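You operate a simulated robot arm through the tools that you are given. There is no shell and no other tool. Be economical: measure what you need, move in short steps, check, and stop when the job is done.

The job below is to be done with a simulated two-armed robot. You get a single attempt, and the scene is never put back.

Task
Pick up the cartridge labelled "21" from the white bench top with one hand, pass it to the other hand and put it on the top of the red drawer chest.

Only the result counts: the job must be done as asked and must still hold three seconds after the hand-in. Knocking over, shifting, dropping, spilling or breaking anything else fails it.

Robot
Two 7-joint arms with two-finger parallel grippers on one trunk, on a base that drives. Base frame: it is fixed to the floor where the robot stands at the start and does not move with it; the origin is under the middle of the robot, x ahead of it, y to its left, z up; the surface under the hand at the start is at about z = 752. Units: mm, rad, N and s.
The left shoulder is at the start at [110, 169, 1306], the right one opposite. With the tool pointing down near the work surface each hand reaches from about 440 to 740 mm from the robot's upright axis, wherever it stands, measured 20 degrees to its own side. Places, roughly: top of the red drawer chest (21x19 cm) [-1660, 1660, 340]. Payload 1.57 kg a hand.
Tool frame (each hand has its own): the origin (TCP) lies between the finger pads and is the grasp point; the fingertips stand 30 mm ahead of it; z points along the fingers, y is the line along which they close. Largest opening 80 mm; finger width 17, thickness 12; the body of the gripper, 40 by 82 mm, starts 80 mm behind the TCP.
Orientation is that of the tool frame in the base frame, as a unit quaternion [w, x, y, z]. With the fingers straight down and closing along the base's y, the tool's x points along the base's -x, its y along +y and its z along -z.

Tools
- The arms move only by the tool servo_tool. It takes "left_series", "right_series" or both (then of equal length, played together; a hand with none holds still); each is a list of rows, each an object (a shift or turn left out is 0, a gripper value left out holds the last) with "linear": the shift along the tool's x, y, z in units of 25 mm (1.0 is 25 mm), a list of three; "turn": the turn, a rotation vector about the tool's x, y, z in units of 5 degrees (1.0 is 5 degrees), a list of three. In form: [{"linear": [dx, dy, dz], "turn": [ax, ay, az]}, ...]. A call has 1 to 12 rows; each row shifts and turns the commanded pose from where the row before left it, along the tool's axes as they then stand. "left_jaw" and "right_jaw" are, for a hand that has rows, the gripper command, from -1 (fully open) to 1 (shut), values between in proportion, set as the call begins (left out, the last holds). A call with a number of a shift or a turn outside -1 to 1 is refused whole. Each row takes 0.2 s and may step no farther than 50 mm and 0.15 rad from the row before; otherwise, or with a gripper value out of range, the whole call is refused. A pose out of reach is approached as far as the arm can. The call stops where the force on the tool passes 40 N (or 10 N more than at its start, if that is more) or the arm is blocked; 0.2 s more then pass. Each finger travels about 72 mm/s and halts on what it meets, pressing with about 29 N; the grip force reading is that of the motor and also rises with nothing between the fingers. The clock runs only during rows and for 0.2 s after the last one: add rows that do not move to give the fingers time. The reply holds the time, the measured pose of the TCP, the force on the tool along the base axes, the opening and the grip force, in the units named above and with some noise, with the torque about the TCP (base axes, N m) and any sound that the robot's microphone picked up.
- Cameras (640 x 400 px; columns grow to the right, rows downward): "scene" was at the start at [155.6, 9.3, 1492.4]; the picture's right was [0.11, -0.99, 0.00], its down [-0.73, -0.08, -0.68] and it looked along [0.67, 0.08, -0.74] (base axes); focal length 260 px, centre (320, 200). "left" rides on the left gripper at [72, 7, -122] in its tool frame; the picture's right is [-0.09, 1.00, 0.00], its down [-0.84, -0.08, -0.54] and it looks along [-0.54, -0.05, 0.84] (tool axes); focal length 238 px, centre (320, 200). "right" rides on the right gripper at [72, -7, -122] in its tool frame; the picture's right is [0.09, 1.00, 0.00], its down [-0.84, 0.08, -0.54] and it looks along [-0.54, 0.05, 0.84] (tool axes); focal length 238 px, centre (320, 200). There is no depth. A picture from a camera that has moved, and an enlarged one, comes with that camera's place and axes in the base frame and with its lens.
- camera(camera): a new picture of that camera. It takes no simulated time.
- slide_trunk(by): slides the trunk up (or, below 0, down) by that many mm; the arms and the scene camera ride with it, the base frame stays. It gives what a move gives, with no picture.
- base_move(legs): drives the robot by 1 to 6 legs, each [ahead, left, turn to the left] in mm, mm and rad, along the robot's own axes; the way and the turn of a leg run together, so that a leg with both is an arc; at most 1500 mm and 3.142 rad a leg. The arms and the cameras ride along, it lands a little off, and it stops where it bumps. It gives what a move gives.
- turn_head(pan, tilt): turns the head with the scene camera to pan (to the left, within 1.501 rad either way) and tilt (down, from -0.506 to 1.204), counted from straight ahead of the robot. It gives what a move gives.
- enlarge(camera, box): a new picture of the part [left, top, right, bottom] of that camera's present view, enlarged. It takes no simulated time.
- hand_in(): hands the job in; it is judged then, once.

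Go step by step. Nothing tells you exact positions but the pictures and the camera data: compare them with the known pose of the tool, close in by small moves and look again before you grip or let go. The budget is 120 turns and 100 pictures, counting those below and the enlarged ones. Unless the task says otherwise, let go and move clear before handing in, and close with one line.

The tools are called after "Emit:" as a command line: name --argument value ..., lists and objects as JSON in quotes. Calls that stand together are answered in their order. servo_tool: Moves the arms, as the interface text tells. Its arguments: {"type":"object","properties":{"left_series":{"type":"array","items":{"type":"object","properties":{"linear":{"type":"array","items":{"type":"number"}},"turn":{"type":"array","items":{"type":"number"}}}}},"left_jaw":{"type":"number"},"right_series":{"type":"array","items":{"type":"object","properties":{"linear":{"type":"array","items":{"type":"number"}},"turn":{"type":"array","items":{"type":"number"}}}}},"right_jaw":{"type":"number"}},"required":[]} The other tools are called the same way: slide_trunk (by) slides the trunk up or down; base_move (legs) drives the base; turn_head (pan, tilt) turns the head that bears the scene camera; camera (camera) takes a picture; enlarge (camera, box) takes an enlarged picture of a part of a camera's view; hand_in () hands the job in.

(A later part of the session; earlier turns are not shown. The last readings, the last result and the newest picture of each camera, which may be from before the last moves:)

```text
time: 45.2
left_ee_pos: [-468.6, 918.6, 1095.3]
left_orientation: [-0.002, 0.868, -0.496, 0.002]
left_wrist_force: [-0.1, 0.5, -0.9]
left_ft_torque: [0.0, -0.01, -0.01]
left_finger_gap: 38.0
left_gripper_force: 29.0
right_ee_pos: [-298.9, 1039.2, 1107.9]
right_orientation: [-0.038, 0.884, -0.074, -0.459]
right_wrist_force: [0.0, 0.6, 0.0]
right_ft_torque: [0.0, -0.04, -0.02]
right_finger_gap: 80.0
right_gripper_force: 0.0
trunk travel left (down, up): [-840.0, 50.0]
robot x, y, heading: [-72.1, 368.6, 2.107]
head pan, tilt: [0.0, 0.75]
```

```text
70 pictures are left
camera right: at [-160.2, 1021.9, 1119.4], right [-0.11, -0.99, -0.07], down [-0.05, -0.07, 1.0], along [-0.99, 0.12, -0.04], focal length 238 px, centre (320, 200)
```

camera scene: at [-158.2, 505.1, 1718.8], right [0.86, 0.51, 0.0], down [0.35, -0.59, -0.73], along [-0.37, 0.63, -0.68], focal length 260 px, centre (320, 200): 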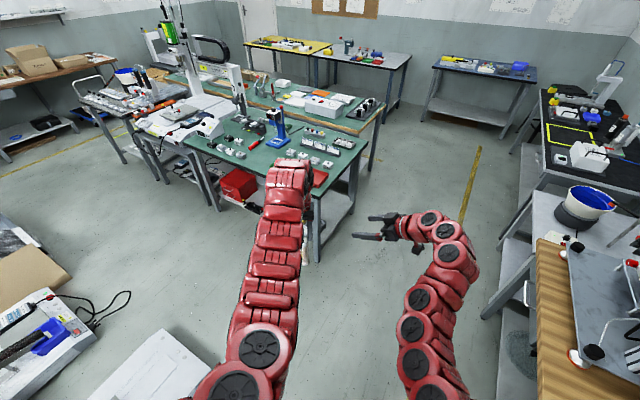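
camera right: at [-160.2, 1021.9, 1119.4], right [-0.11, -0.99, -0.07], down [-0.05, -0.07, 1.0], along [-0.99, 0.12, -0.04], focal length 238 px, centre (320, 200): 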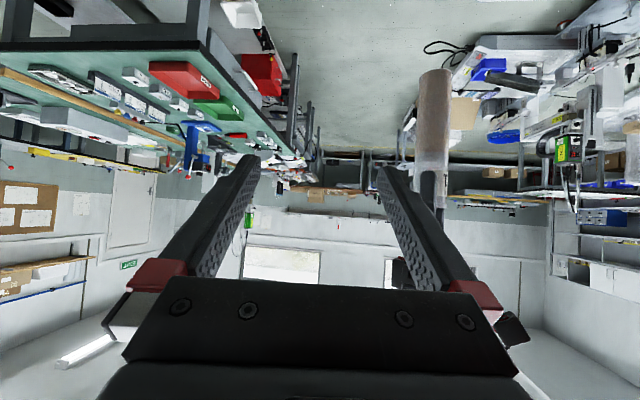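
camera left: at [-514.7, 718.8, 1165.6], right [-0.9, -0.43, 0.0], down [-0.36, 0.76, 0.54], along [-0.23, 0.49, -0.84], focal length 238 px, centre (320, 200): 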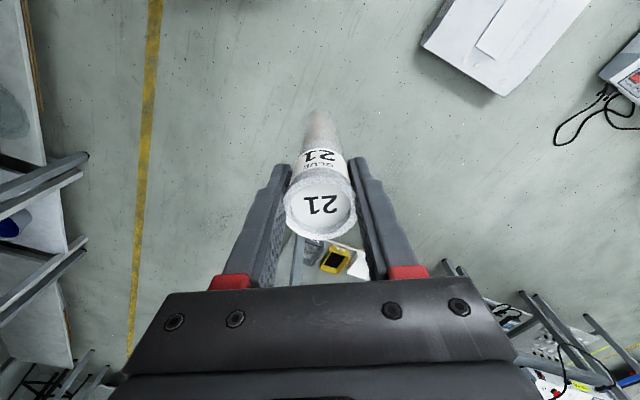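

Both hands are in place. Let me zoom in on the cartridge from the right wrist camera to learn its length.

Emit:
enlarge --camera "right" --box '[360, 40, 520, 220]'

Emit:
enlarge --camera "scene" --box '[240, 140, 440, 280]'

```text
2.22 times, centred on (440, 130) of right
camera zoom: at [-160.2, 1021.9, 1119.4], right [-0.11, -0.99, -0.07], down [-0.05, -0.07, 1.0], along [-0.99, 0.12, -0.04], focal length 530 px, centre (53, 356)
```

zoom: 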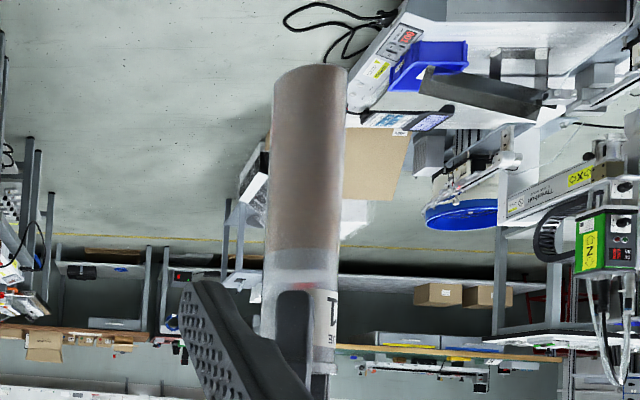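

```text
2.86 times, centred on (340, 210) of scene
camera zoom: at [-158.2, 505.1, 1718.8], right [0.86, 0.51, 0.0], down [0.35, -0.59, -0.73], along [-0.37, 0.63, -0.68], focal length 744 px, centre (263, 171)
```

zoom: 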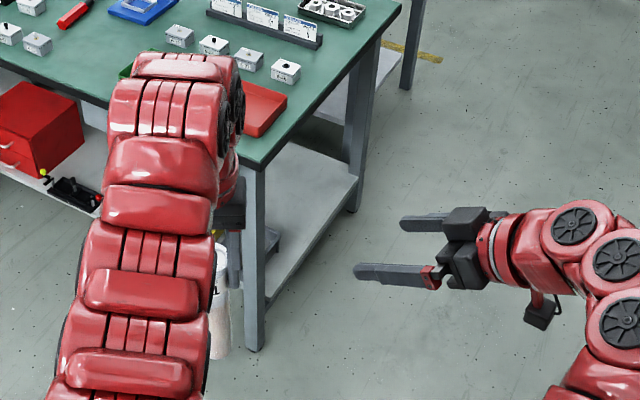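

The cartridge is ~198 mm long (bottom ≈161 mm below the left TCP), leaving plenty of room. Align the right hand laterally with it first.

Emit:
servo_tool --right_series '[{"linear": [0.046, 0.837, 0.2]}, {"linear": [0.046, 0.837, 0.2]}, {"linear": [0.046, 0.837, 0.2]}, {"linear": [0.046, 0.837, 0.2]}, {"linear": [0.046, 0.837, 0.2]}, {"linear": [0.046, 0.837, 0.2]}, {"linear": [0.046, 0.837, 0.2]}, {}]' --right_jaw -1

Emit:
camera --camera "right"

Emit:
camera --camera "left"

```text
time: 47.0
left_ee_pos: [-467.5, 919.3, 1094.7]
left_orientation: [-0.002, 0.868, -0.497, 0.002]
left_wrist_force: [0.9, 0.6, -1.4]
left_ft_torque: [-0.02, -0.01, -0.02]
left_finger_gap: 38.0
left_gripper_force: 29.0
right_ee_pos: [-348.2, 897.6, 1081.7]
right_orientation: [-0.038, 0.884, -0.074, -0.46]
right_wrist_force: [0.1, 0.3, -0.9]
right_ft_torque: [0.02, 0.02, -0.02]
right_finger_gap: 80.4
right_gripper_force: 0.1
trunk travel left (down, up): [-840.0, 50.0]
robot x, y, heading: [-69.3, 364.2, 2.11]
head pan, tilt: [0.0, 0.75]
```

```text
67 pictures are left
camera right: at [-209.3, 880.3, 1092.8], right [-0.11, -0.99, -0.07], down [-0.05, -0.07, 1.0], along [-0.99, 0.12, -0.04], focal length 238 px, centre (320, 200)
```

right: 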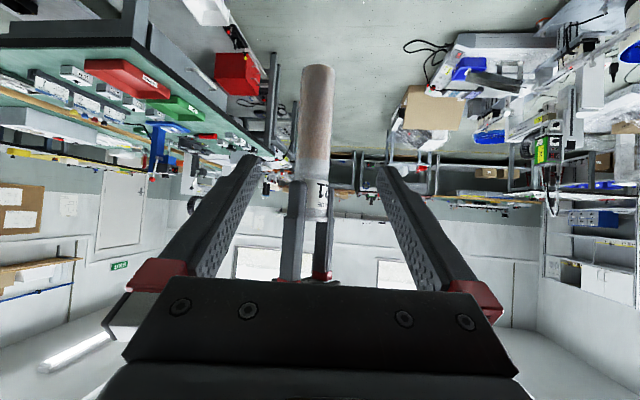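

```text
66 pictures are left
camera left: at [-437.7, 853.5, 1217.4], right [-0.9, -0.43, 0.0], down [-0.36, 0.76, 0.54], along [-0.23, 0.49, -0.84], focal length 238 px, centre (320, 200)
```

left: 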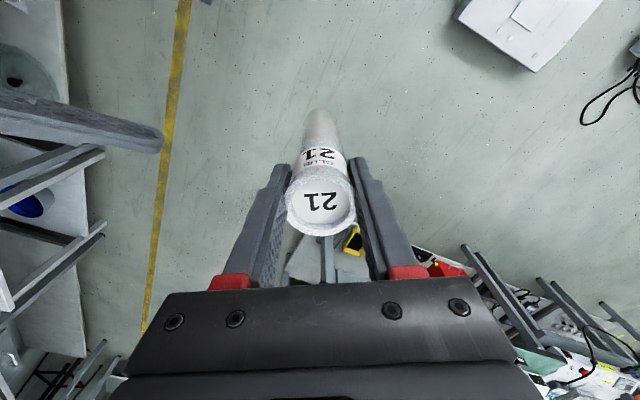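

Well lined up. Advance most of the way and check.

Emit:
servo_tool --right_series '[{"linear": [0, -0.12, 0.6]}, {"linear": [0, 0, 0.7]}, {"linear": [0, 0, 0.7]}, {"linear": [0, 0, 0.7]}, {"linear": [0, 0, 0.6]}, {"linear": [0, 0, 0.6]}, {"linear": [0, 0, 0.6]}, {}]'

Emit:
camera --camera "right"

Emit:
camera --camera "left"

```text
time: 48.8
left_ee_pos: [-466.6, 919.1, 1095.1]
left_orientation: [-0.002, 0.869, -0.495, 0.002]
left_wrist_force: [0.1, -0.3, -0.9]
left_ft_torque: [0.0, -0.01, 0.0]
left_finger_gap: 37.9
left_gripper_force: 28.6
right_ee_pos: [-438.2, 917.2, 1017.6]
right_orientation: [-0.037, 0.884, -0.074, -0.46]
right_wrist_force: [-0.4, 0.1, 0.5]
right_ft_torque: [-0.03, 0.0, -0.01]
right_finger_gap: 80.0
right_gripper_force: 0.1
trunk travel left (down, up): [-840.0, 50.0]
robot x, y, heading: [-71.0, 361.9, 2.108]
head pan, tilt: [0.0, 0.75]
```

```text
65 pictures are left
camera right: at [-300.0, 899.8, 1028.7], right [-0.11, -0.99, -0.07], down [-0.05, -0.07, 1.0], along [-0.99, 0.12, -0.04], focal length 238 px, centre (320, 200)
```

right: 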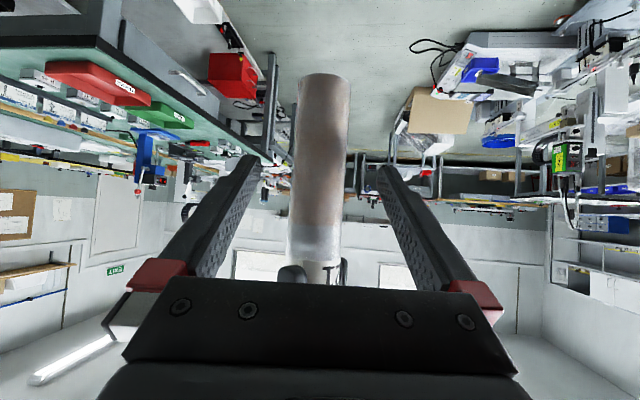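

```text
64 pictures are left
camera left: at [-437.7, 853.0, 1217.6], right [-0.9, -0.43, 0.0], down [-0.36, 0.76, 0.54], along [-0.23, 0.49, -0.84], focal length 238 px, centre (320, 200)
```

left: 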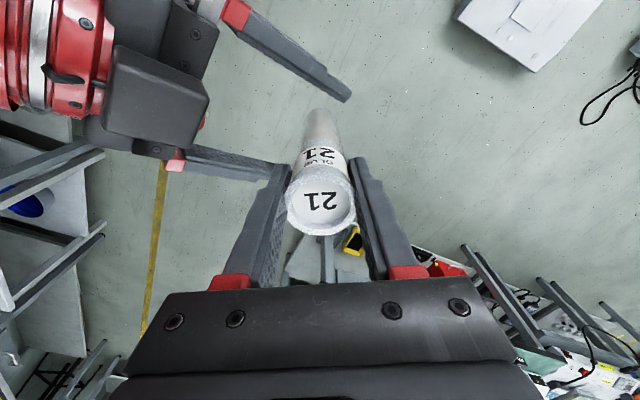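

Cartridge is between the right fingers, clear of the left ones. Advance the last ~37 mm and close the right hand.

Emit:
servo_tool --right_series '[{"linear": [0, 0, 0.5]}, {"linear": [0, 0, 0.5]}, {"linear": [0, 0, 0.48]}, {}]'

Emit:
servo_tool --right_series '[{}, {}, {}, {}, {}, {}]' --right_jaw 1

Emit:
camera --camera "right"

Emit:
camera --camera "left"

```text
time: 49.8
left_ee_pos: [-467.3, 918.1, 1094.8]
left_orientation: [-0.001, 0.868, -0.496, 0.002]
left_wrist_force: [-0.7, -0.2, -0.6]
left_ft_torque: [0.01, 0.01, 0.0]
left_finger_gap: 38.4
left_gripper_force: 28.9
right_ee_pos: [-466.9, 922.5, 995.5]
right_orientation: [-0.038, 0.884, -0.074, -0.46]
right_wrist_force: [0.7, 0.1, -0.8]
right_ft_torque: [0.0, -0.02, -0.02]
right_finger_gap: 79.7
right_gripper_force: 0.1
trunk travel left (down, up): [-840.0, 50.0]
robot x, y, heading: [-69.5, 362.8, 2.109]
head pan, tilt: [0.0, 0.75]
```

```text
time: 51.2
left_ee_pos: [-468.7, 919.0, 1094.4]
left_orientation: [-0.002, 0.868, -0.496, 0.001]
left_wrist_force: [-0.2, 2.7, -1.1]
left_ft_torque: [-0.27, 0.29, 0.11]
left_finger_gap: 38.0
left_gripper_force: 29.2
right_ee_pos: [-467.9, 922.8, 995.4]
right_orientation: [-0.037, 0.884, -0.074, -0.459]
right_wrist_force: [-0.5, -3.0, 0.4]
right_ft_torque: [0.57, -0.26, -0.14]
right_finger_gap: 37.4
right_gripper_force: 29.3
trunk travel left (down, up): [-840.0, 50.0]
robot x, y, heading: [-69.6, 364.1, 2.106]
head pan, tilt: [0.0, 0.75]
```

```text
63 pictures are left
camera right: at [-328.5, 905.5, 1006.2], right [-0.11, -0.99, -0.07], down [-0.05, -0.07, 1.0], along [-0.99, 0.12, -0.04], focal length 238 px, centre (320, 200)
```

right: 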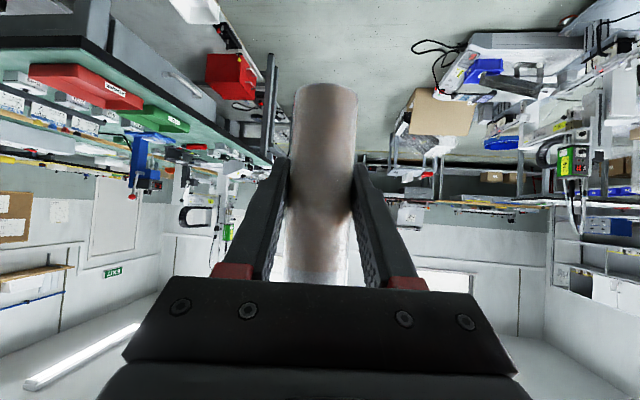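

```text
62 pictures are left
camera left: at [-437.9, 853.2, 1217.6], right [-0.9, -0.43, 0.0], down [-0.36, 0.76, 0.54], along [-0.23, 0.49, -0.84], focal length 238 px, centre (320, 200)
```

left: 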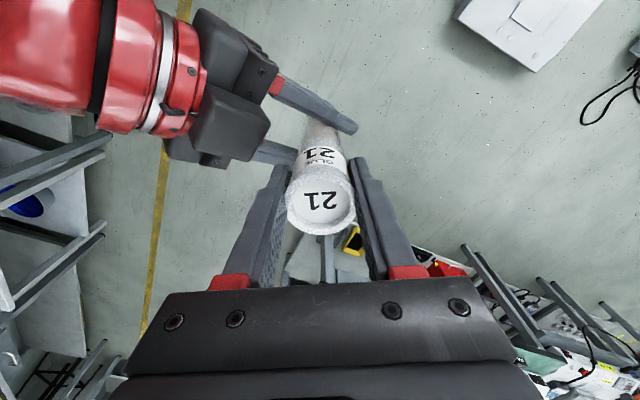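

Both hands hold it. Open the left and lift it away upward.

Emit:
servo_tool --left_series '[{}, {}, {}, {}]' --left_jaw -1

Emit:
servo_tool --left_series '[{"linear": [0, 0, -0.8]}, {"linear": [0, 0, -0.8]}, {"linear": [0, 0, -0.8]}, {"linear": [0, 0, -0.8]}, {"linear": [0, 0, -0.8]}, {"linear": [0, 0, -0.8]}]'

Emit:
camera --camera "right"

Emit:
camera --camera "left"

```text
time: 52.2
left_ee_pos: [-467.5, 919.5, 1095.7]
left_orientation: [-0.002, 0.868, -0.496, 0.003]
left_wrist_force: [-0.1, 0.0, 0.2]
left_ft_torque: [0.01, -0.01, 0.01]
left_finger_gap: 80.1
left_gripper_force: 0.1
right_ee_pos: [-467.6, 922.1, 995.3]
right_orientation: [-0.038, 0.884, -0.075, -0.461]
right_wrist_force: [-0.9, 0.2, 0.8]
right_ft_torque: [0.01, 0.06, -0.02]
right_finger_gap: 37.4
right_gripper_force: 29.3
trunk travel left (down, up): [-840.0, 50.0]
robot x, y, heading: [-67.5, 362.6, 2.11]
head pan, tilt: [0.0, 0.75]
```

```text
time: 53.6
left_ee_pos: [-467.7, 919.8, 1214.8]
left_orientation: [-0.001, 0.868, -0.496, 0.002]
left_wrist_force: [-0.6, -0.4, 0.5]
left_ft_torque: [0.04, 0.01, 0.02]
left_finger_gap: 80.3
left_gripper_force: 0.1
right_ee_pos: [-467.4, 923.0, 995.2]
right_orientation: [-0.038, 0.884, -0.075, -0.46]
right_wrist_force: [-0.2, 0.6, 0.9]
right_ft_torque: [-0.03, -0.03, 0.02]
right_finger_gap: 37.6
right_gripper_force: 28.7
trunk travel left (down, up): [-840.0, 50.0]
robot x, y, heading: [-67.5, 365.8, 2.107]
head pan, tilt: [0.0, 0.75]
```

```text
61 pictures are left
camera right: at [-328.3, 905.4, 1006.4], right [-0.11, -0.99, -0.07], down [-0.05, -0.07, 1.0], along [-0.99, 0.12, -0.04], focal length 238 px, centre (320, 200)
```

right: 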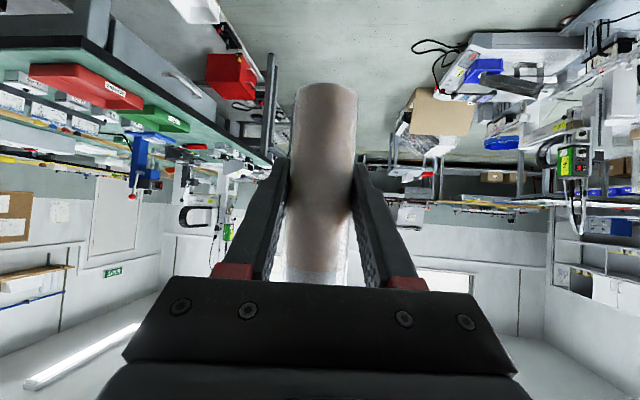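

```text
60 pictures are left
camera left: at [-437.9, 854.7, 1338.2], right [-0.9, -0.43, 0.0], down [-0.36, 0.76, 0.54], along [-0.23, 0.49, -0.84], focal length 238 px, centre (320, 200)
```

left: 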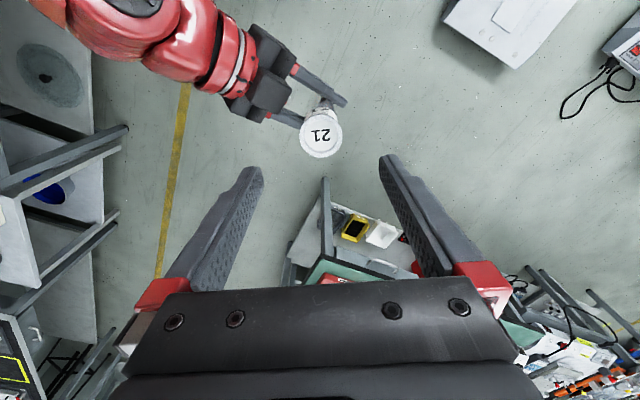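

Handover done: right hand holds the cartridge. Now tuck the left arm to the left side, then survey the floor for driving.

Emit:
servo_tool --left_series '[{"linear": [0.26, 0.78, 0]}, {"linear": [0.26, 0.78, 0]}, {"linear": [0.26, 0.78, 0]}, {"linear": [0.26, 0.78, 0]}, {"linear": [0.26, 0.78, 0]}, {"linear": [0.26, 0.78, 0]}, {"linear": [0.26, 0.78, 0]}, {"linear": [0.26, 0.78, 0]}, {"linear": [0.26, 0.78, 0]}, {"linear": [0.26, 0.78, 0]}]'

Emit:
servo_tool --left_series '[{"linear": [0.2, 0.78, 0]}, {"linear": [0.2, 0.78, 0]}, {"linear": [0.2, 0.78, 0]}, {"linear": [0.2, 0.78, 0]}, {"linear": [0.2, 0.78, 0]}, {"linear": [0.2, 0.78, 0]}, {"linear": [0.2, 0.78, 0]}, {"linear": [0.2, 0.78, 0]}, {"linear": [0.2, 0.78, 0]}, {"linear": [0.2, 0.78, 0]}]'

Emit:
turn_head --pan 0.2 --tilt 1.2

Emit:
camera --camera "scene"

Emit:
turn_head --pan 0.6 --tilt 0.7

Emit:
camera --camera "scene"

```text
time: 55.8
left_ee_pos: [-571.5, 803.9, 1215.0]
left_orientation: [-0.002, 0.868, -0.497, 0.003]
left_wrist_force: [-0.1, -0.9, -0.3]
left_ft_torque: [0.02, -0.02, -0.01]
left_finger_gap: 80.1
left_gripper_force: 0.0
left hand out of reach, approached as far as the arm can: row 8, 9, 10
right_ee_pos: [-467.6, 921.6, 994.9]
right_orientation: [-0.039, 0.884, -0.075, -0.459]
right_wrist_force: [0.0, 0.3, 1.4]
right_ft_torque: [0.02, 0.02, 0.02]
right_finger_gap: 37.6
right_gripper_force: 28.9
trunk travel left (down, up): [-840.0, 50.0]
robot x, y, heading: [-72.0, 364.4, 2.104]
head pan, tilt: [0.0, 0.75]
```

```text
time: 58.0
left_ee_pos: [-571.1, 805.5, 1214.3]
left_orientation: [-0.002, 0.868, -0.496, 0.003]
left_wrist_force: [0.0, -0.1, -0.5]
left_ft_torque: [0.0, 0.0, 0.05]
left_finger_gap: 80.1
left_gripper_force: 0.1
left hand out of reach, approached as far as the arm can: row 1, 2, 3, 4, 5, 6, 7, 8, 9, 10
right_ee_pos: [-467.0, 924.1, 995.4]
right_orientation: [-0.038, 0.884, -0.074, -0.461]
right_wrist_force: [0.5, 0.3, 0.5]
right_ft_torque: [-0.01, -0.01, 0.01]
right_finger_gap: 37.3
right_gripper_force: 28.7
trunk travel left (down, up): [-840.0, 50.0]
robot x, y, heading: [-69.3, 364.7, 2.109]
head pan, tilt: [0.0, 0.75]
```

```text
time: 58.9
left_ee_pos: [-571.3, 804.5, 1215.5]
left_orientation: [-0.001, 0.868, -0.496, 0.003]
left_wrist_force: [0.2, -0.6, -0.3]
left_ft_torque: [0.0, -0.04, -0.01]
left_finger_gap: 79.8
left_gripper_force: 0.0
right_ee_pos: [-467.2, 922.6, 995.5]
right_orientation: [-0.039, 0.884, -0.075, -0.46]
right_wrist_force: [0.0, -0.5, 0.4]
right_ft_torque: [0.01, 0.03, 0.03]
right_finger_gap: 37.3
right_gripper_force: 28.9
trunk travel left (down, up): [-840.0, 50.0]
robot x, y, heading: [-71.5, 360.9, 2.109]
head pan, tilt: [0.201, 1.201]
```

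```text
59 pictures are left
camera scene: at [-153.4, 475.4, 1687.1], right [0.74, 0.67, 0.0], down [0.63, -0.69, -0.36], along [-0.24, 0.27, -0.93], focal length 260 px, centre (320, 200)
```

scene: 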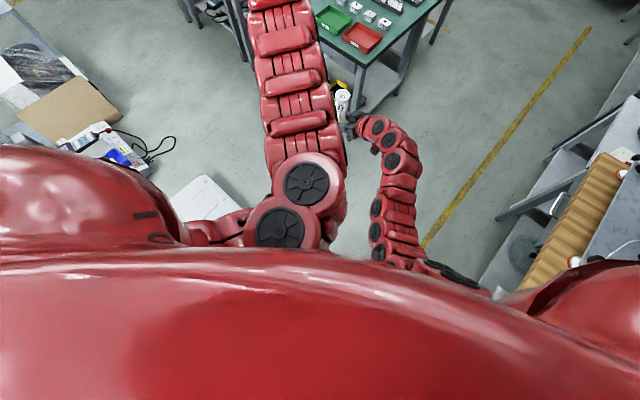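

```text
time: 59.8
left_ee_pos: [-569.5, 804.7, 1214.4]
left_orientation: [0.0, 0.868, -0.496, 0.003]
left_wrist_force: [1.0, -0.1, 0.2]
left_ft_torque: [0.0, 0.0, 0.01]
left_finger_gap: 80.0
left_gripper_force: 0.2
right_ee_pos: [-467.4, 921.7, 993.9]
right_orientation: [-0.039, 0.884, -0.075, -0.461]
right_wrist_force: [-0.1, -0.7, 0.2]
right_ft_torque: [0.01, 0.01, 0.03]
right_finger_gap: 37.4
right_gripper_force: 28.7
trunk travel left (down, up): [-840.0, 50.0]
robot x, y, heading: [-71.8, 367.0, 2.103]
head pan, tilt: [0.6, 0.7]
```

```text
58 pictures are left
camera scene: at [-192.8, 469.7, 1723.0], right [0.42, 0.91, 0.0], down [0.58, -0.27, -0.76], along [-0.69, 0.32, -0.64], focal length 260 px, centre (320, 200)
```

scene: 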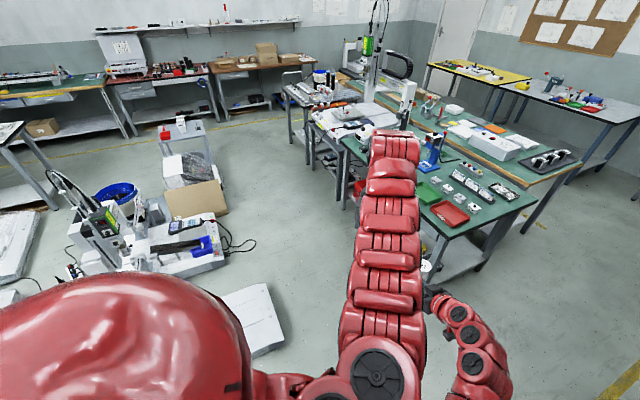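

The right hand carries the cartridge. Before planning the reach under the table, I want to see how the right arm is bent.

Emit:
turn_head --pan -0.4 --tilt 0.95

Emit:
camera --camera "scene"

Emit:
camera --camera "left"

```text
time: 61.1
left_ee_pos: [-570.8, 805.4, 1215.7]
left_orientation: [-0.001, 0.868, -0.496, 0.002]
left_wrist_force: [-0.4, -0.1, -0.2]
left_ft_torque: [0.01, 0.0, -0.06]
left_finger_gap: 80.0
left_gripper_force: 0.1
right_ee_pos: [-467.5, 923.2, 995.4]
right_orientation: [-0.038, 0.884, -0.075, -0.46]
right_wrist_force: [-0.3, 0.1, -0.1]
right_ft_torque: [-0.03, 0.03, 0.0]
right_finger_gap: 37.5
right_gripper_force: 29.1
trunk travel left (down, up): [-840.0, 50.0]
robot x, y, heading: [-75.0, 367.9, 2.108]
head pan, tilt: [-0.4, 0.949]
```

```text
57 pictures are left
camera scene: at [-125.8, 506.0, 1703.3], right [0.99, 0.14, 0.0], down [0.11, -0.81, -0.58], along [-0.08, 0.58, -0.81], focal length 260 px, centre (320, 200)
```

scene: 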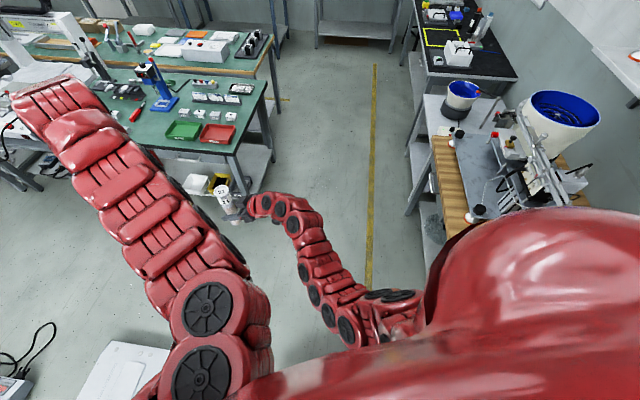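

```text
56 pictures are left
camera left: at [-541.2, 739.3, 1337.6], right [-0.9, -0.43, 0.0], down [-0.36, 0.76, 0.54], along [-0.23, 0.49, -0.84], focal length 238 px, centre (320, 200)
```

left: 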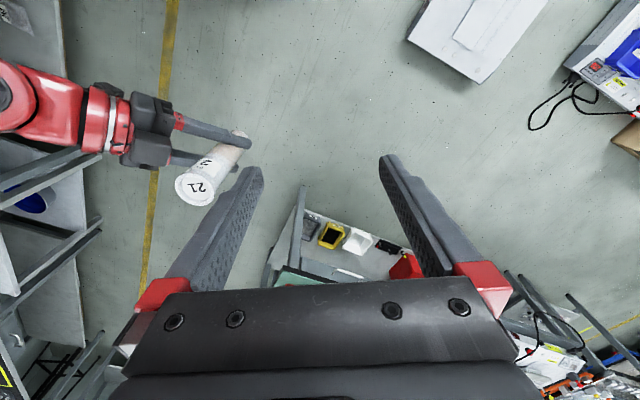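

The right arm is elbow-down, which suits reaching under the table. Plan: face -x in the aisle (y≈970) at x≈-1100, lower the trunk there, and reach right-forward under the table. Move step one.

Emit:
base_move --legs '[[258, -153, 0], [0, 0, 1.035], [0, -305, 0]]'

Emit:
turn_head --pan 0 --tilt 0.7

Emit:
camera --camera "scene"

```text
time: 67.4
left_ee_pos: [-704.8, 772.4, 1214.5]
left_orientation: [-0.002, 1.0, -0.006, 0.002]
left_wrist_force: [-0.1, 1.0, 0.2]
left_ft_torque: [-0.01, 0.01, 0.03]
left_finger_gap: 80.0
left_gripper_force: 0.0
right_ee_pos: [-751.7, 920.7, 994.1]
right_orientation: [0.192, 0.807, 0.369, -0.419]
right_wrist_force: [0.5, 1.4, -1.2]
right_ft_torque: [0.02, 0.02, 0.0]
right_finger_gap: 37.3
right_gripper_force: 29.2
trunk travel left (down, up): [-840.0, 50.0]
robot x, y, heading: [-69.2, 969.5, 3.136]
head pan, tilt: [-0.4, 0.949]
```

```text
time: 68.3
left_ee_pos: [-704.4, 772.3, 1214.5]
left_orientation: [-0.003, 1.0, -0.005, 0.001]
left_wrist_force: [-0.1, -0.2, 0.6]
left_ft_torque: [-0.01, 0.01, 0.01]
left_finger_gap: 80.0
left_gripper_force: 0.0
right_ee_pos: [-751.9, 921.2, 994.9]
right_orientation: [0.193, 0.806, 0.37, -0.419]
right_wrist_force: [-1.1, 0.8, -1.4]
right_ft_torque: [0.01, 0.01, -0.01]
right_finger_gap: 37.1
right_gripper_force: 28.8
trunk travel left (down, up): [-840.0, 50.0]
robot x, y, heading: [-67.0, 974.5, 3.134]
head pan, tilt: [0.0, 0.7]
```

```text
55 pictures are left
camera scene: at [-238.0, 973.9, 1723.0], right [0.01, 1.0, 0.0], down [0.64, -0.01, -0.76], along [-0.76, 0.01, -0.64], focal length 260 px, centre (320, 200)
```

scene: 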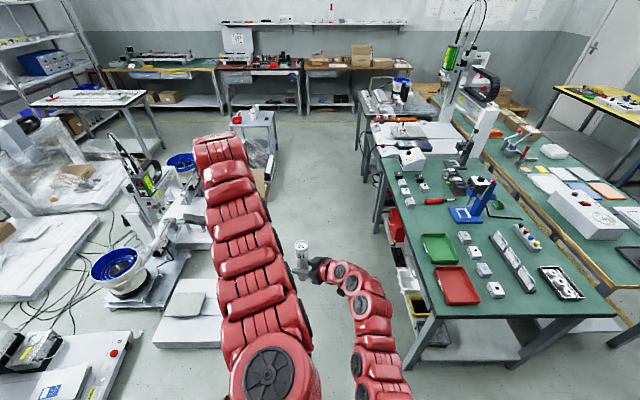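

Clear aisle ahead. Drive forward ~1030 mm along it.

Emit:
base_move --legs '[[1030, 0, 0]]'

Emit:
turn_head --pan -0.6 --tilt 0.75

Emit:
camera --camera "scene"

Emit:
camera --camera "right"

```text
time: 73.6
left_ee_pos: [-1737.1, 792.6, 1215.9]
left_orientation: [-0.003, 1.0, -0.01, 0.002]
left_wrist_force: [0.2, 0.5, 0.1]
left_ft_torque: [0.0, 0.01, -0.03]
left_finger_gap: 80.0
left_gripper_force: 0.0
right_ee_pos: [-1782.7, 942.8, 995.5]
right_orientation: [0.191, 0.808, 0.364, -0.422]
right_wrist_force: [0.0, -0.2, -0.4]
right_ft_torque: [-0.01, 0.0, 0.0]
right_finger_gap: 37.2
right_gripper_force: 29.3
trunk travel left (down, up): [-840.0, 50.0]
robot x, y, heading: [-1100.1, 987.5, 3.12]
head pan, tilt: [0.0, 0.7]
```

```text
time: 74.6
left_ee_pos: [-1738.3, 792.6, 1216.1]
left_orientation: [-0.003, 1.0, -0.01, 0.003]
left_wrist_force: [0.2, 0.3, -0.7]
left_ft_torque: [0.03, 0.01, 0.01]
left_finger_gap: 80.0
left_gripper_force: 0.0
right_ee_pos: [-1783.5, 943.9, 995.5]
right_orientation: [0.19, 0.809, 0.365, -0.419]
right_wrist_force: [0.2, -0.8, -0.8]
right_ft_torque: [-0.03, 0.01, 0.03]
right_finger_gap: 37.4
right_gripper_force: 28.8
trunk travel left (down, up): [-840.0, 50.0]
robot x, y, heading: [-1103.1, 986.3, 3.123]
head pan, tilt: [-0.6, 0.75]
```

```text
54 pictures are left
camera scene: at [-1251.8, 1035.4, 1718.8], right [0.58, 0.82, 0.0], down [0.56, -0.4, -0.73], along [-0.6, 0.42, -0.68], focal length 260 px, centre (320, 200)
```

scene: 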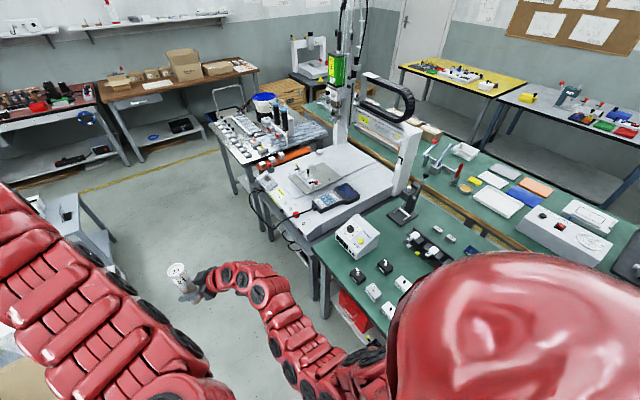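

```text
53 pictures are left
camera right: at [-1696.3, 1053.0, 1006.2], right [0.78, -0.62, -0.07], down [0.03, -0.08, 1.0], along [-0.62, -0.78, -0.04], focal length 238 px, centre (320, 200)
```

right: 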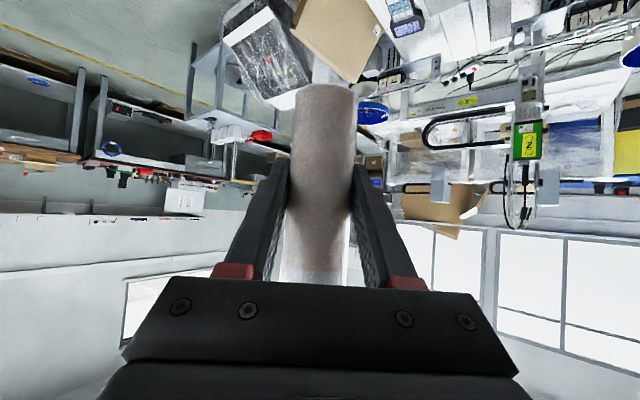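

Position is good. Lower the trunk so the hand goes below table level (still in the open aisle).

Emit:
slide_trunk --by -530

Emit:
camera --camera "scene"

```text
refused: -530 is not a number from -400 to 400
```

```text
52 pictures are left
camera scene: at [-1251.8, 1035.4, 1718.8], right [0.58, 0.82, 0.0], down [0.56, -0.4, -0.73], along [-0.6, 0.42, -0.68], focal length 260 px, centre (320, 200)
```

scene: 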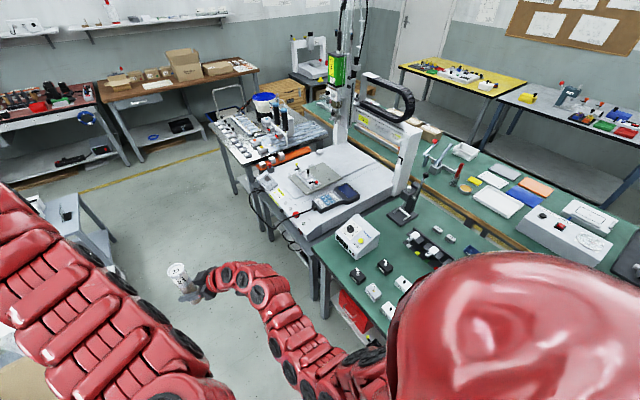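

The limit is 400 per slide, so I'll do it in two steps.

Emit:
slide_trunk --by -300

Emit:
slide_trunk --by -230

Emit:
camera --camera "scene"

```text
time: 77.6
left_ee_pos: [-1737.9, 792.9, 913.9]
left_orientation: [-0.002, 1.0, -0.01, 0.002]
left_wrist_force: [-0.4, 0.2, -0.1]
left_ft_torque: [-0.02, -0.01, -0.01]
left_finger_gap: 79.8
left_gripper_force: 0.1
right_ee_pos: [-1783.3, 942.9, 695.9]
right_orientation: [0.191, 0.808, 0.365, -0.421]
right_wrist_force: [-0.1, 0.3, -0.8]
right_ft_torque: [0.0, -0.03, -0.01]
right_finger_gap: 37.3
right_gripper_force: 28.9
trunk travel left (down, up): [-540.0, 350.0]
robot x, y, heading: [-1099.9, 987.5, 3.123]
head pan, tilt: [-0.6, 0.75]
```

```text
time: 80.0
left_ee_pos: [-1737.5, 792.8, 686.0]
left_orientation: [-0.002, 1.0, -0.01, 0.002]
left_wrist_force: [0.5, -1.2, -0.1]
left_ft_torque: [-0.01, 0.0, 0.0]
left_finger_gap: 80.1
left_gripper_force: 0.1
right_ee_pos: [-1783.5, 943.5, 464.8]
right_orientation: [0.19, 0.809, 0.365, -0.42]
right_wrist_force: [-0.5, -0.3, 0.0]
right_ft_torque: [0.02, 0.02, 0.01]
right_finger_gap: 37.0
right_gripper_force: 29.2
trunk travel left (down, up): [-310.0, 580.0]
robot x, y, heading: [-1103.0, 986.0, 3.124]
head pan, tilt: [-0.6, 0.75]
```

```text
51 pictures are left
camera scene: at [-1251.7, 1035.5, 1188.9], right [0.58, 0.81, 0.0], down [0.56, -0.4, -0.73], along [-0.6, 0.42, -0.68], focal length 260 px, centre (320, 200)
```

scene: 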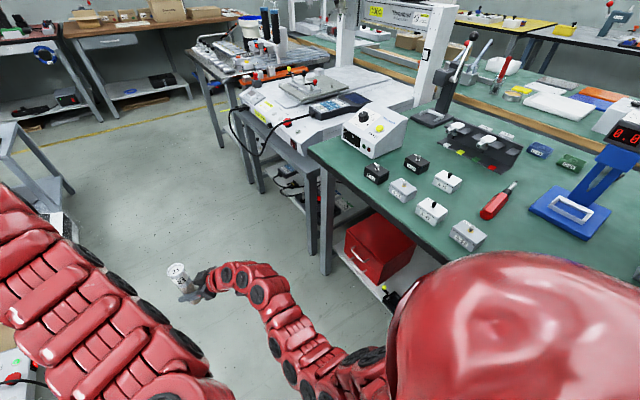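

Great view of the chest. First move the hand sideways toward the table (still in front of the edge), then yaw it to point at the chest.

Emit:
servo_tool --right_series '[{"linear": [0.489, -0.598, -0.698]}, {"linear": [0.489, -0.598, -0.698]}, {"linear": [0.489, -0.598, -0.698]}, {"linear": [0.489, -0.598, -0.698]}, {"linear": [0.489, -0.598, -0.698]}, {"linear": [0.489, -0.598, -0.698]}, {"linear": [0.489, -0.598, -0.698]}, {"linear": [0.489, -0.598, -0.698]}]'

Emit:
servo_tool --right_series '[{"turn": [0.819, 0, 0.574]}, {"turn": [0.819, 0, 0.574]}, {"turn": [0.819, 0, 0.574]}, {"turn": [0.819, 0, 0.574]}, {"turn": [0.819, 0, 0.574]}, {"turn": [0.819, 0, 0.574]}, {"turn": [0.819, 0, 0.574]}, {"turn": [0.819, 0, 0.574]}]'

Emit:
camera --camera "scene"

```text
time: 81.8
left_ee_pos: [-1737.2, 793.2, 684.8]
left_orientation: [-0.003, 1.0, -0.011, 0.001]
left_wrist_force: [0.1, 0.1, 0.0]
left_ft_torque: [0.02, 0.0, 0.0]
left_finger_gap: 80.0
left_gripper_force: 0.1
right_ee_pos: [-1758.8, 1149.1, 463.9]
right_orientation: [0.191, 0.808, 0.365, -0.421]
right_wrist_force: [0.2, -0.7, -0.8]
right_ft_torque: [0.0, -0.01, 0.0]
right_finger_gap: 37.2
right_gripper_force: 29.0
trunk travel left (down, up): [-310.0, 580.0]
robot x, y, heading: [-1101.3, 988.8, 3.124]
head pan, tilt: [-0.6, 0.75]
```

```text
time: 83.7
left_ee_pos: [-1736.9, 793.0, 684.9]
left_orientation: [-0.003, 1.0, -0.01, 0.002]
left_wrist_force: [0.0, 0.6, -0.3]
left_ft_torque: [-0.01, -0.01, 0.02]
left_finger_gap: 80.0
left_gripper_force: 0.0
right_ee_pos: [-1761.6, 1148.8, 466.2]
right_orientation: [0.035, 0.885, 0.066, -0.46]
right_wrist_force: [-0.3, -0.3, -0.6]
right_ft_torque: [-0.01, 0.0, -0.01]
right_finger_gap: 37.1
right_gripper_force: 29.4
trunk travel left (down, up): [-310.0, 580.0]
robot x, y, heading: [-1097.2, 984.0, 3.121]
head pan, tilt: [-0.6, 0.75]
```

```text
50 pictures are left
camera scene: at [-1251.8, 1035.5, 1188.8], right [0.58, 0.81, 0.0], down [0.56, -0.4, -0.73], along [-0.6, 0.42, -0.68], focal length 260 px, centre (320, 200)
```

scene: 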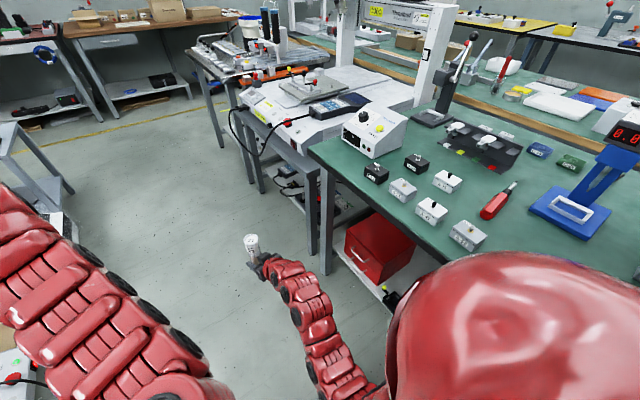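

Still vertical and steady. Continue the yaw toward the chest.

Emit:
servo_tool --right_series '[{"turn": [0.819, 0, 0.574]}, {"turn": [0.819, 0, 0.574]}, {"turn": [0.819, 0, 0.574]}, {"turn": [0.819, 0, 0.574]}, {"turn": [0.819, 0, 0.574]}, {"turn": [0.819, 0, 0.574]}, {"turn": [0.819, 0, 0.574]}, {"turn": [0.819, 0, 0.574]}, {"turn": [0.819, 0, 0.574]}, {"turn": [0.819, 0, 0.574]}, {"turn": [0.819, 0, 0.574]}, {"turn": [0.819, 0, 0.574]}]'

Emit:
camera --camera "scene"

Emit:
camera --camera "right"

```text
time: 86.2
left_ee_pos: [-1737.5, 792.9, 685.1]
left_orientation: [-0.002, 1.0, -0.011, 0.002]
left_wrist_force: [-0.3, 0.3, 0.0]
left_ft_torque: [-0.01, 0.0, 0.01]
left_finger_gap: 80.1
left_gripper_force: 0.1
right_ee_pos: [-1760.6, 1149.8, 465.4]
right_orientation: [-0.2, 0.799, -0.385, -0.416]
right_wrist_force: [0.2, 0.4, -1.7]
right_ft_torque: [0.01, 0.02, 0.0]
right_finger_gap: 37.4
right_gripper_force: 29.0
trunk travel left (down, up): [-310.0, 580.0]
robot x, y, heading: [-1101.9, 984.6, 3.119]
head pan, tilt: [-0.6, 0.75]
```

```text
49 pictures are left
camera scene: at [-1251.9, 1035.5, 1188.8], right [0.58, 0.81, 0.0], down [0.56, -0.4, -0.73], along [-0.6, 0.42, -0.68], focal length 260 px, centre (320, 200)
```

scene: 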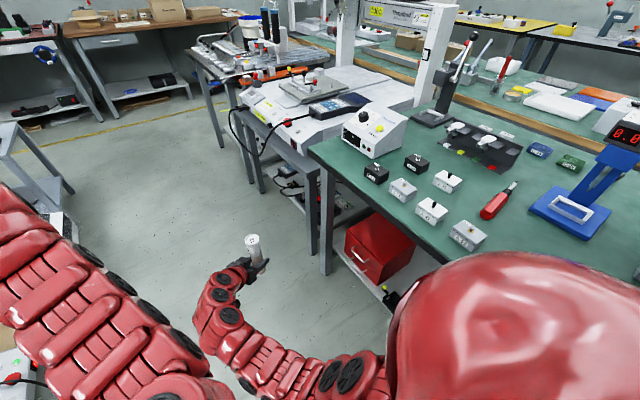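

```text
48 pictures are left
camera right: at [-1668.4, 1043.5, 476.5], right [-0.75, -0.66, -0.08], down [-0.08, -0.02, 1.0], along [-0.66, 0.75, -0.04], focal length 238 px, centre (320, 200)
```

right: 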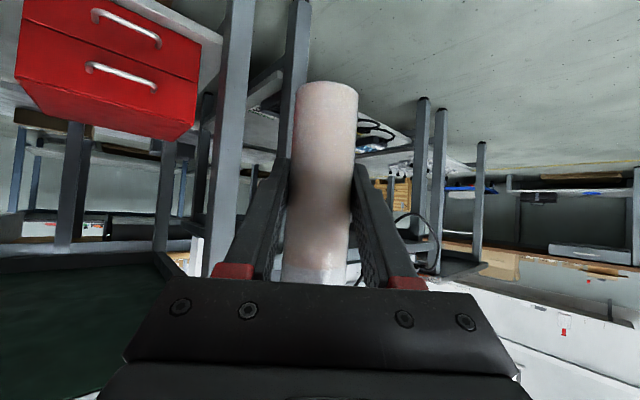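

Now pointing near the chest direction. Two more yaw steps, then slide over to face the chest opening.

Emit:
servo_tool --right_series '[{"turn": [0.819, 0, 0.574]}, {"turn": [0.819, 0, 0.574]}, {"linear": [-0.209, -0.883, 0.299]}, {"linear": [-0.209, -0.883, 0.299]}, {"linear": [-0.209, -0.883, 0.299]}, {"linear": [-0.209, -0.883, 0.299]}, {"linear": [-0.209, -0.883, 0.299]}, {"linear": [-0.209, -0.883, 0.299]}, {"linear": [-0.209, -0.883, 0.299]}]'

Emit:
camera --camera "scene"

Emit:
camera --camera "right"

```text
time: 88.2
left_ee_pos: [-1739.1, 793.7, 684.8]
left_orientation: [-0.002, 1.0, -0.01, 0.002]
left_wrist_force: [0.3, -0.2, -0.2]
left_ft_torque: [0.01, -0.02, 0.0]
left_finger_gap: 80.0
left_gripper_force: 0.0
right_ee_pos: [-1654.1, 1279.5, 464.4]
right_orientation: [-0.234, 0.764, -0.452, -0.397]
right_wrist_force: [-0.5, 0.4, -0.7]
right_ft_torque: [0.01, 0.01, -0.01]
right_finger_gap: 37.1
right_gripper_force: 29.0
trunk travel left (down, up): [-310.0, 580.0]
robot x, y, heading: [-1101.1, 987.3, 3.12]
head pan, tilt: [-0.6, 0.75]
```

```text
47 pictures are left
camera scene: at [-1251.6, 1035.7, 1188.8], right [0.58, 0.81, 0.0], down [0.56, -0.4, -0.73], along [-0.6, 0.42, -0.68], focal length 260 px, centre (320, 200)
```

scene: 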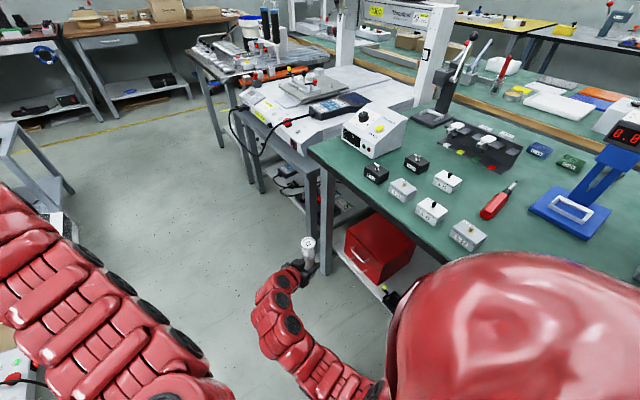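

```text
46 pictures are left
camera right: at [-1582.0, 1159.5, 475.2], right [-0.85, -0.52, -0.08], down [-0.09, 0.0, 1.0], along [-0.52, 0.85, -0.04], focal length 238 px, centre (320, 200)
```

right: 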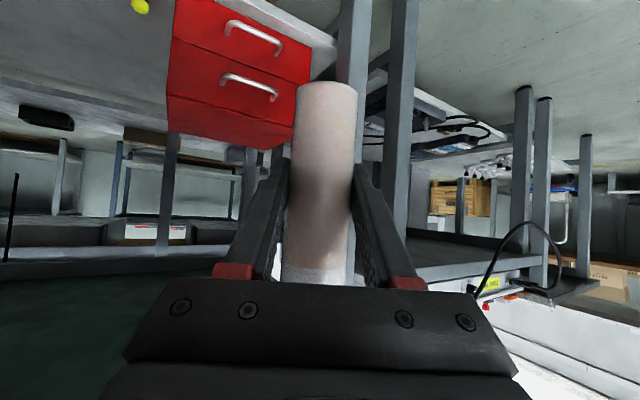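

Chest confirmed: front edge y≈1530, x from about -1565 to -1760. Lower 40 mm (cartridge bottom ≈364) and advance 200 mm under the table.

Emit:
servo_tool --right_series '[{"linear": [0.655, 0, 0.46]}, {"linear": [0.655, 0, 0.46]}, {"linear": [-0.504, -0.479, 0.719]}, {"linear": [-0.504, -0.479, 0.719]}, {"linear": [-0.504, -0.479, 0.719]}, {"linear": [-0.504, -0.479, 0.719]}, {"linear": [-0.504, -0.479, 0.719]}, {"linear": [-0.504, -0.479, 0.719]}, {"linear": [-0.504, -0.479, 0.719]}, {"linear": [-0.504, -0.479, 0.719]}]'

Emit:
camera --camera "scene"

Emit:
camera --camera "right"

```text
time: 90.5
left_ee_pos: [-1736.3, 792.7, 684.1]
left_orientation: [-0.003, 1.0, -0.011, 0.002]
left_wrist_force: [-0.1, -0.5, -0.2]
left_ft_torque: [0.01, -0.02, 0.0]
left_finger_gap: 80.0
left_gripper_force: 0.0
right_ee_pos: [-1656.6, 1478.9, 426.8]
right_orientation: [-0.235, 0.763, -0.453, -0.396]
right_wrist_force: [-0.9, -0.2, -0.8]
right_ft_torque: [0.02, 0.03, 0.02]
right_finger_gap: 37.3
right_gripper_force: 28.8
trunk travel left (down, up): [-310.0, 580.0]
robot x, y, heading: [-1099.1, 985.9, 3.124]
head pan, tilt: [-0.6, 0.75]
```

```text
45 pictures are left
camera scene: at [-1251.8, 1035.7, 1188.8], right [0.58, 0.81, 0.0], down [0.56, -0.4, -0.73], along [-0.6, 0.42, -0.68], focal length 260 px, centre (320, 200)
```

scene: 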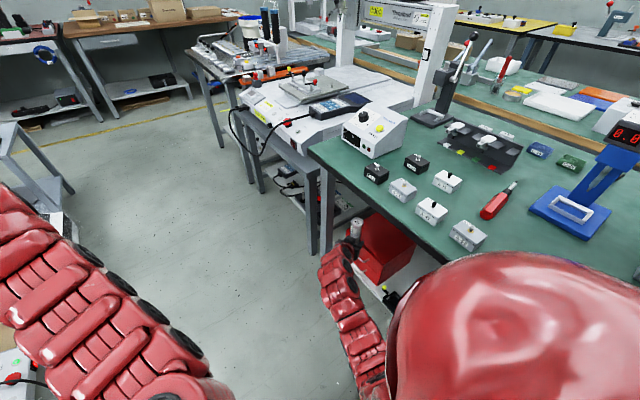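

```text
44 pictures are left
camera right: at [-1583.6, 1357.9, 437.4], right [-0.85, -0.52, -0.08], down [-0.09, 0.0, 1.0], along [-0.52, 0.85, -0.04], focal length 238 px, centre (320, 200)
```

right: 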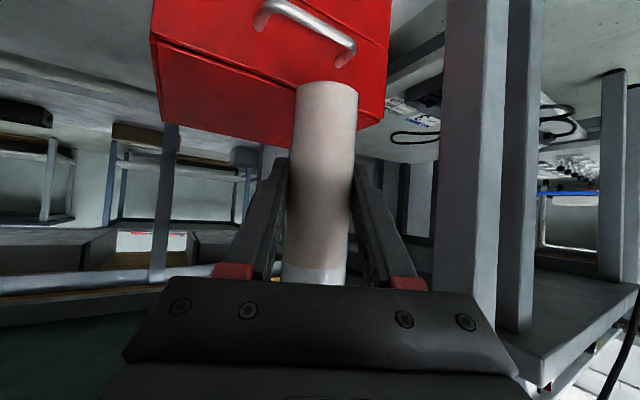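

Geometry matches: chest top edge right ahead and cartridge bottom ~26 mm above it. Advance 115 mm more to y≈1594.

Emit:
servo_tool --right_series '[{"linear": [-0.464, -0.441, 0.661]}, {"linear": [-0.464, -0.441, 0.661]}, {"linear": [-0.464, -0.441, 0.661]}, {"linear": [-0.464, -0.441, 0.661]}, {"linear": [-0.464, -0.441, 0.661]}, {}]'

Emit:
camera --camera "right"

Emit:
enlarge --camera "scene" --box '[290, 170, 450, 310]'

```text
time: 91.8
left_ee_pos: [-1737.2, 792.5, 685.7]
left_orientation: [-0.003, 1.0, -0.011, 0.002]
left_wrist_force: [0.3, 0.3, 0.8]
left_ft_torque: [0.02, 0.02, 0.0]
left_finger_gap: 80.4
left_gripper_force: 0.1
right_ee_pos: [-1657.3, 1594.7, 424.5]
right_orientation: [-0.235, 0.764, -0.452, -0.396]
right_wrist_force: [-0.4, -0.2, -1.1]
right_ft_torque: [-0.01, 0.0, -0.01]
right_finger_gap: 37.0
right_gripper_force: 28.9
trunk travel left (down, up): [-310.0, 580.0]
robot x, y, heading: [-1103.5, 985.9, 3.121]
head pan, tilt: [-0.6, 0.75]
```

```text
43 pictures are left
camera right: at [-1584.7, 1473.0, 435.9], right [-0.85, -0.52, -0.08], down [-0.09, 0.0, 1.0], along [-0.52, 0.85, -0.04], focal length 238 px, centre (320, 200)
```

right: 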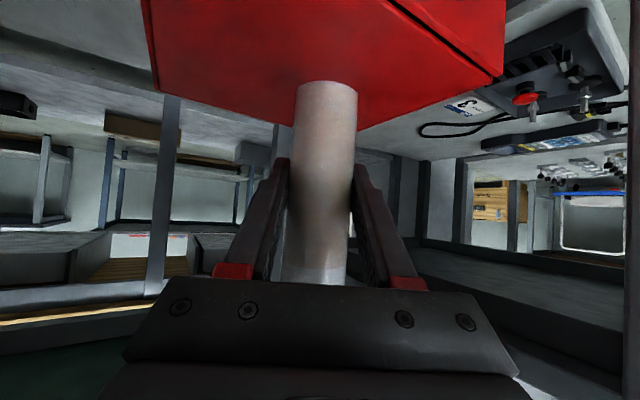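

```text
2.86 times, centred on (370, 240) of scene
camera zoom: at [-1251.8, 1035.6, 1188.8], right [0.58, 0.81, 0.0], down [0.56, -0.4, -0.73], along [-0.6, 0.42, -0.68], focal length 744 px, centre (177, 86)
```

zoom: 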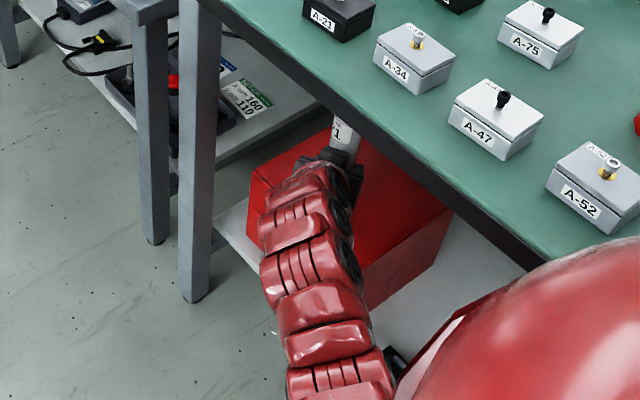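

Cartridge is over the chest top with ~60 mm to the front edge. Lower slowly.

Emit:
servo_tool --right_series '[{"linear": [0.164, 0, 0.115]}, {"linear": [0.164, 0, 0.115]}, {"linear": [0.164, 0, 0.115]}, {"linear": [0.1, 0, 0.07]}, {}]'

Emit:
camera --camera "right"

```text
time: 93.0
left_ee_pos: [-1738.6, 793.7, 684.6]
left_orientation: [-0.003, 1.0, -0.01, 0.001]
left_wrist_force: [-0.2, 0.3, -0.4]
left_ft_torque: [0.0, 0.01, -0.01]
left_finger_gap: 80.1
left_gripper_force: 0.1
right_ee_pos: [-1657.0, 1594.3, 406.2]
right_orientation: [-0.234, 0.764, -0.452, -0.397]
right_wrist_force: [0.6, -0.7, -0.7]
right_ft_torque: [0.03, -0.01, 0.02]
right_finger_gap: 37.2
right_gripper_force: 29.0
trunk travel left (down, up): [-310.0, 580.0]
robot x, y, heading: [-1102.5, 985.8, 3.126]
head pan, tilt: [-0.6, 0.75]
```

```text
41 pictures are left
camera right: at [-1583.8, 1473.6, 417.2], right [-0.85, -0.52, -0.08], down [-0.09, 0.0, 1.0], along [-0.52, 0.85, -0.04], focal length 238 px, centre (320, 200)
```

right: 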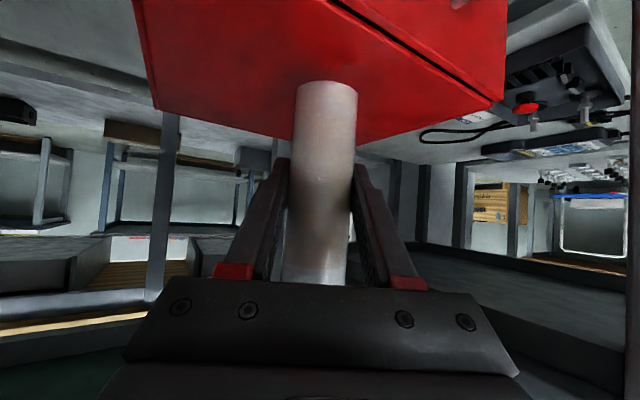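

No contact yet. Continue in ~2 mm steps watching the force.

Emit:
servo_tool --right_series '[{"linear": [0.066, 0, 0.046]}, {"linear": [0.066, 0, 0.046]}, {}]'

Emit:
servo_tool --right_series '[{"linear": [0.049, 0, 0.034]}, {}]'

Emit:
servo_tool --right_series '[{"linear": [0.049, 0, 0.034]}, {}]'

```text
time: 93.8
left_ee_pos: [-1737.1, 793.3, 684.5]
left_orientation: [-0.002, 1.0, -0.01, 0.001]
left_wrist_force: [0.1, 0.3, 0.2]
left_ft_torque: [-0.02, 0.02, 0.0]
left_finger_gap: 80.0
left_gripper_force: 0.1
right_ee_pos: [-1656.3, 1594.7, 402.3]
right_orientation: [-0.235, 0.763, -0.452, -0.397]
right_wrist_force: [0.2, -0.4, -0.9]
right_ft_torque: [-0.02, 0.03, -0.01]
right_finger_gap: 37.1
right_gripper_force: 28.8
trunk travel left (down, up): [-310.0, 580.0]
robot x, y, heading: [-1098.2, 983.8, 3.12]
head pan, tilt: [-0.6, 0.75]
```

```text
time: 94.5
left_ee_pos: [-1737.6, 792.5, 685.6]
left_orientation: [-0.003, 1.0, -0.011, 0.002]
left_wrist_force: [-0.6, -0.2, 0.0]
left_ft_torque: [-0.03, 0.02, 0.0]
left_finger_gap: 80.1
left_gripper_force: 0.1
right_ee_pos: [-1656.5, 1594.6, 400.9]
right_orientation: [-0.236, 0.763, -0.453, -0.396]
right_wrist_force: [0.1, 0.6, -1.0]
right_ft_torque: [0.0, 0.0, 0.02]
right_finger_gap: 36.9
right_gripper_force: 28.8
trunk travel left (down, up): [-310.0, 580.0]
robot x, y, heading: [-1103.0, 984.1, 3.126]
head pan, tilt: [-0.6, 0.75]
```

```text
time: 95.0
left_ee_pos: [-1737.1, 791.9, 685.3]
left_orientation: [-0.002, 1.0, -0.011, 0.002]
left_wrist_force: [0.1, -0.6, -0.6]
left_ft_torque: [-0.02, 0.0, 0.0]
left_finger_gap: 79.8
left_gripper_force: 0.0
right_ee_pos: [-1656.6, 1593.4, 399.4]
right_orientation: [-0.235, 0.763, -0.453, -0.396]
right_wrist_force: [-1.1, 0.2, 0.3]
right_ft_torque: [-0.01, -0.04, 0.01]
right_finger_gap: 37.4
right_gripper_force: 28.6
trunk travel left (down, up): [-310.0, 580.0]
robot x, y, heading: [-1095.7, 985.5, 3.124]
head pan, tilt: [-0.6, 0.75]
```

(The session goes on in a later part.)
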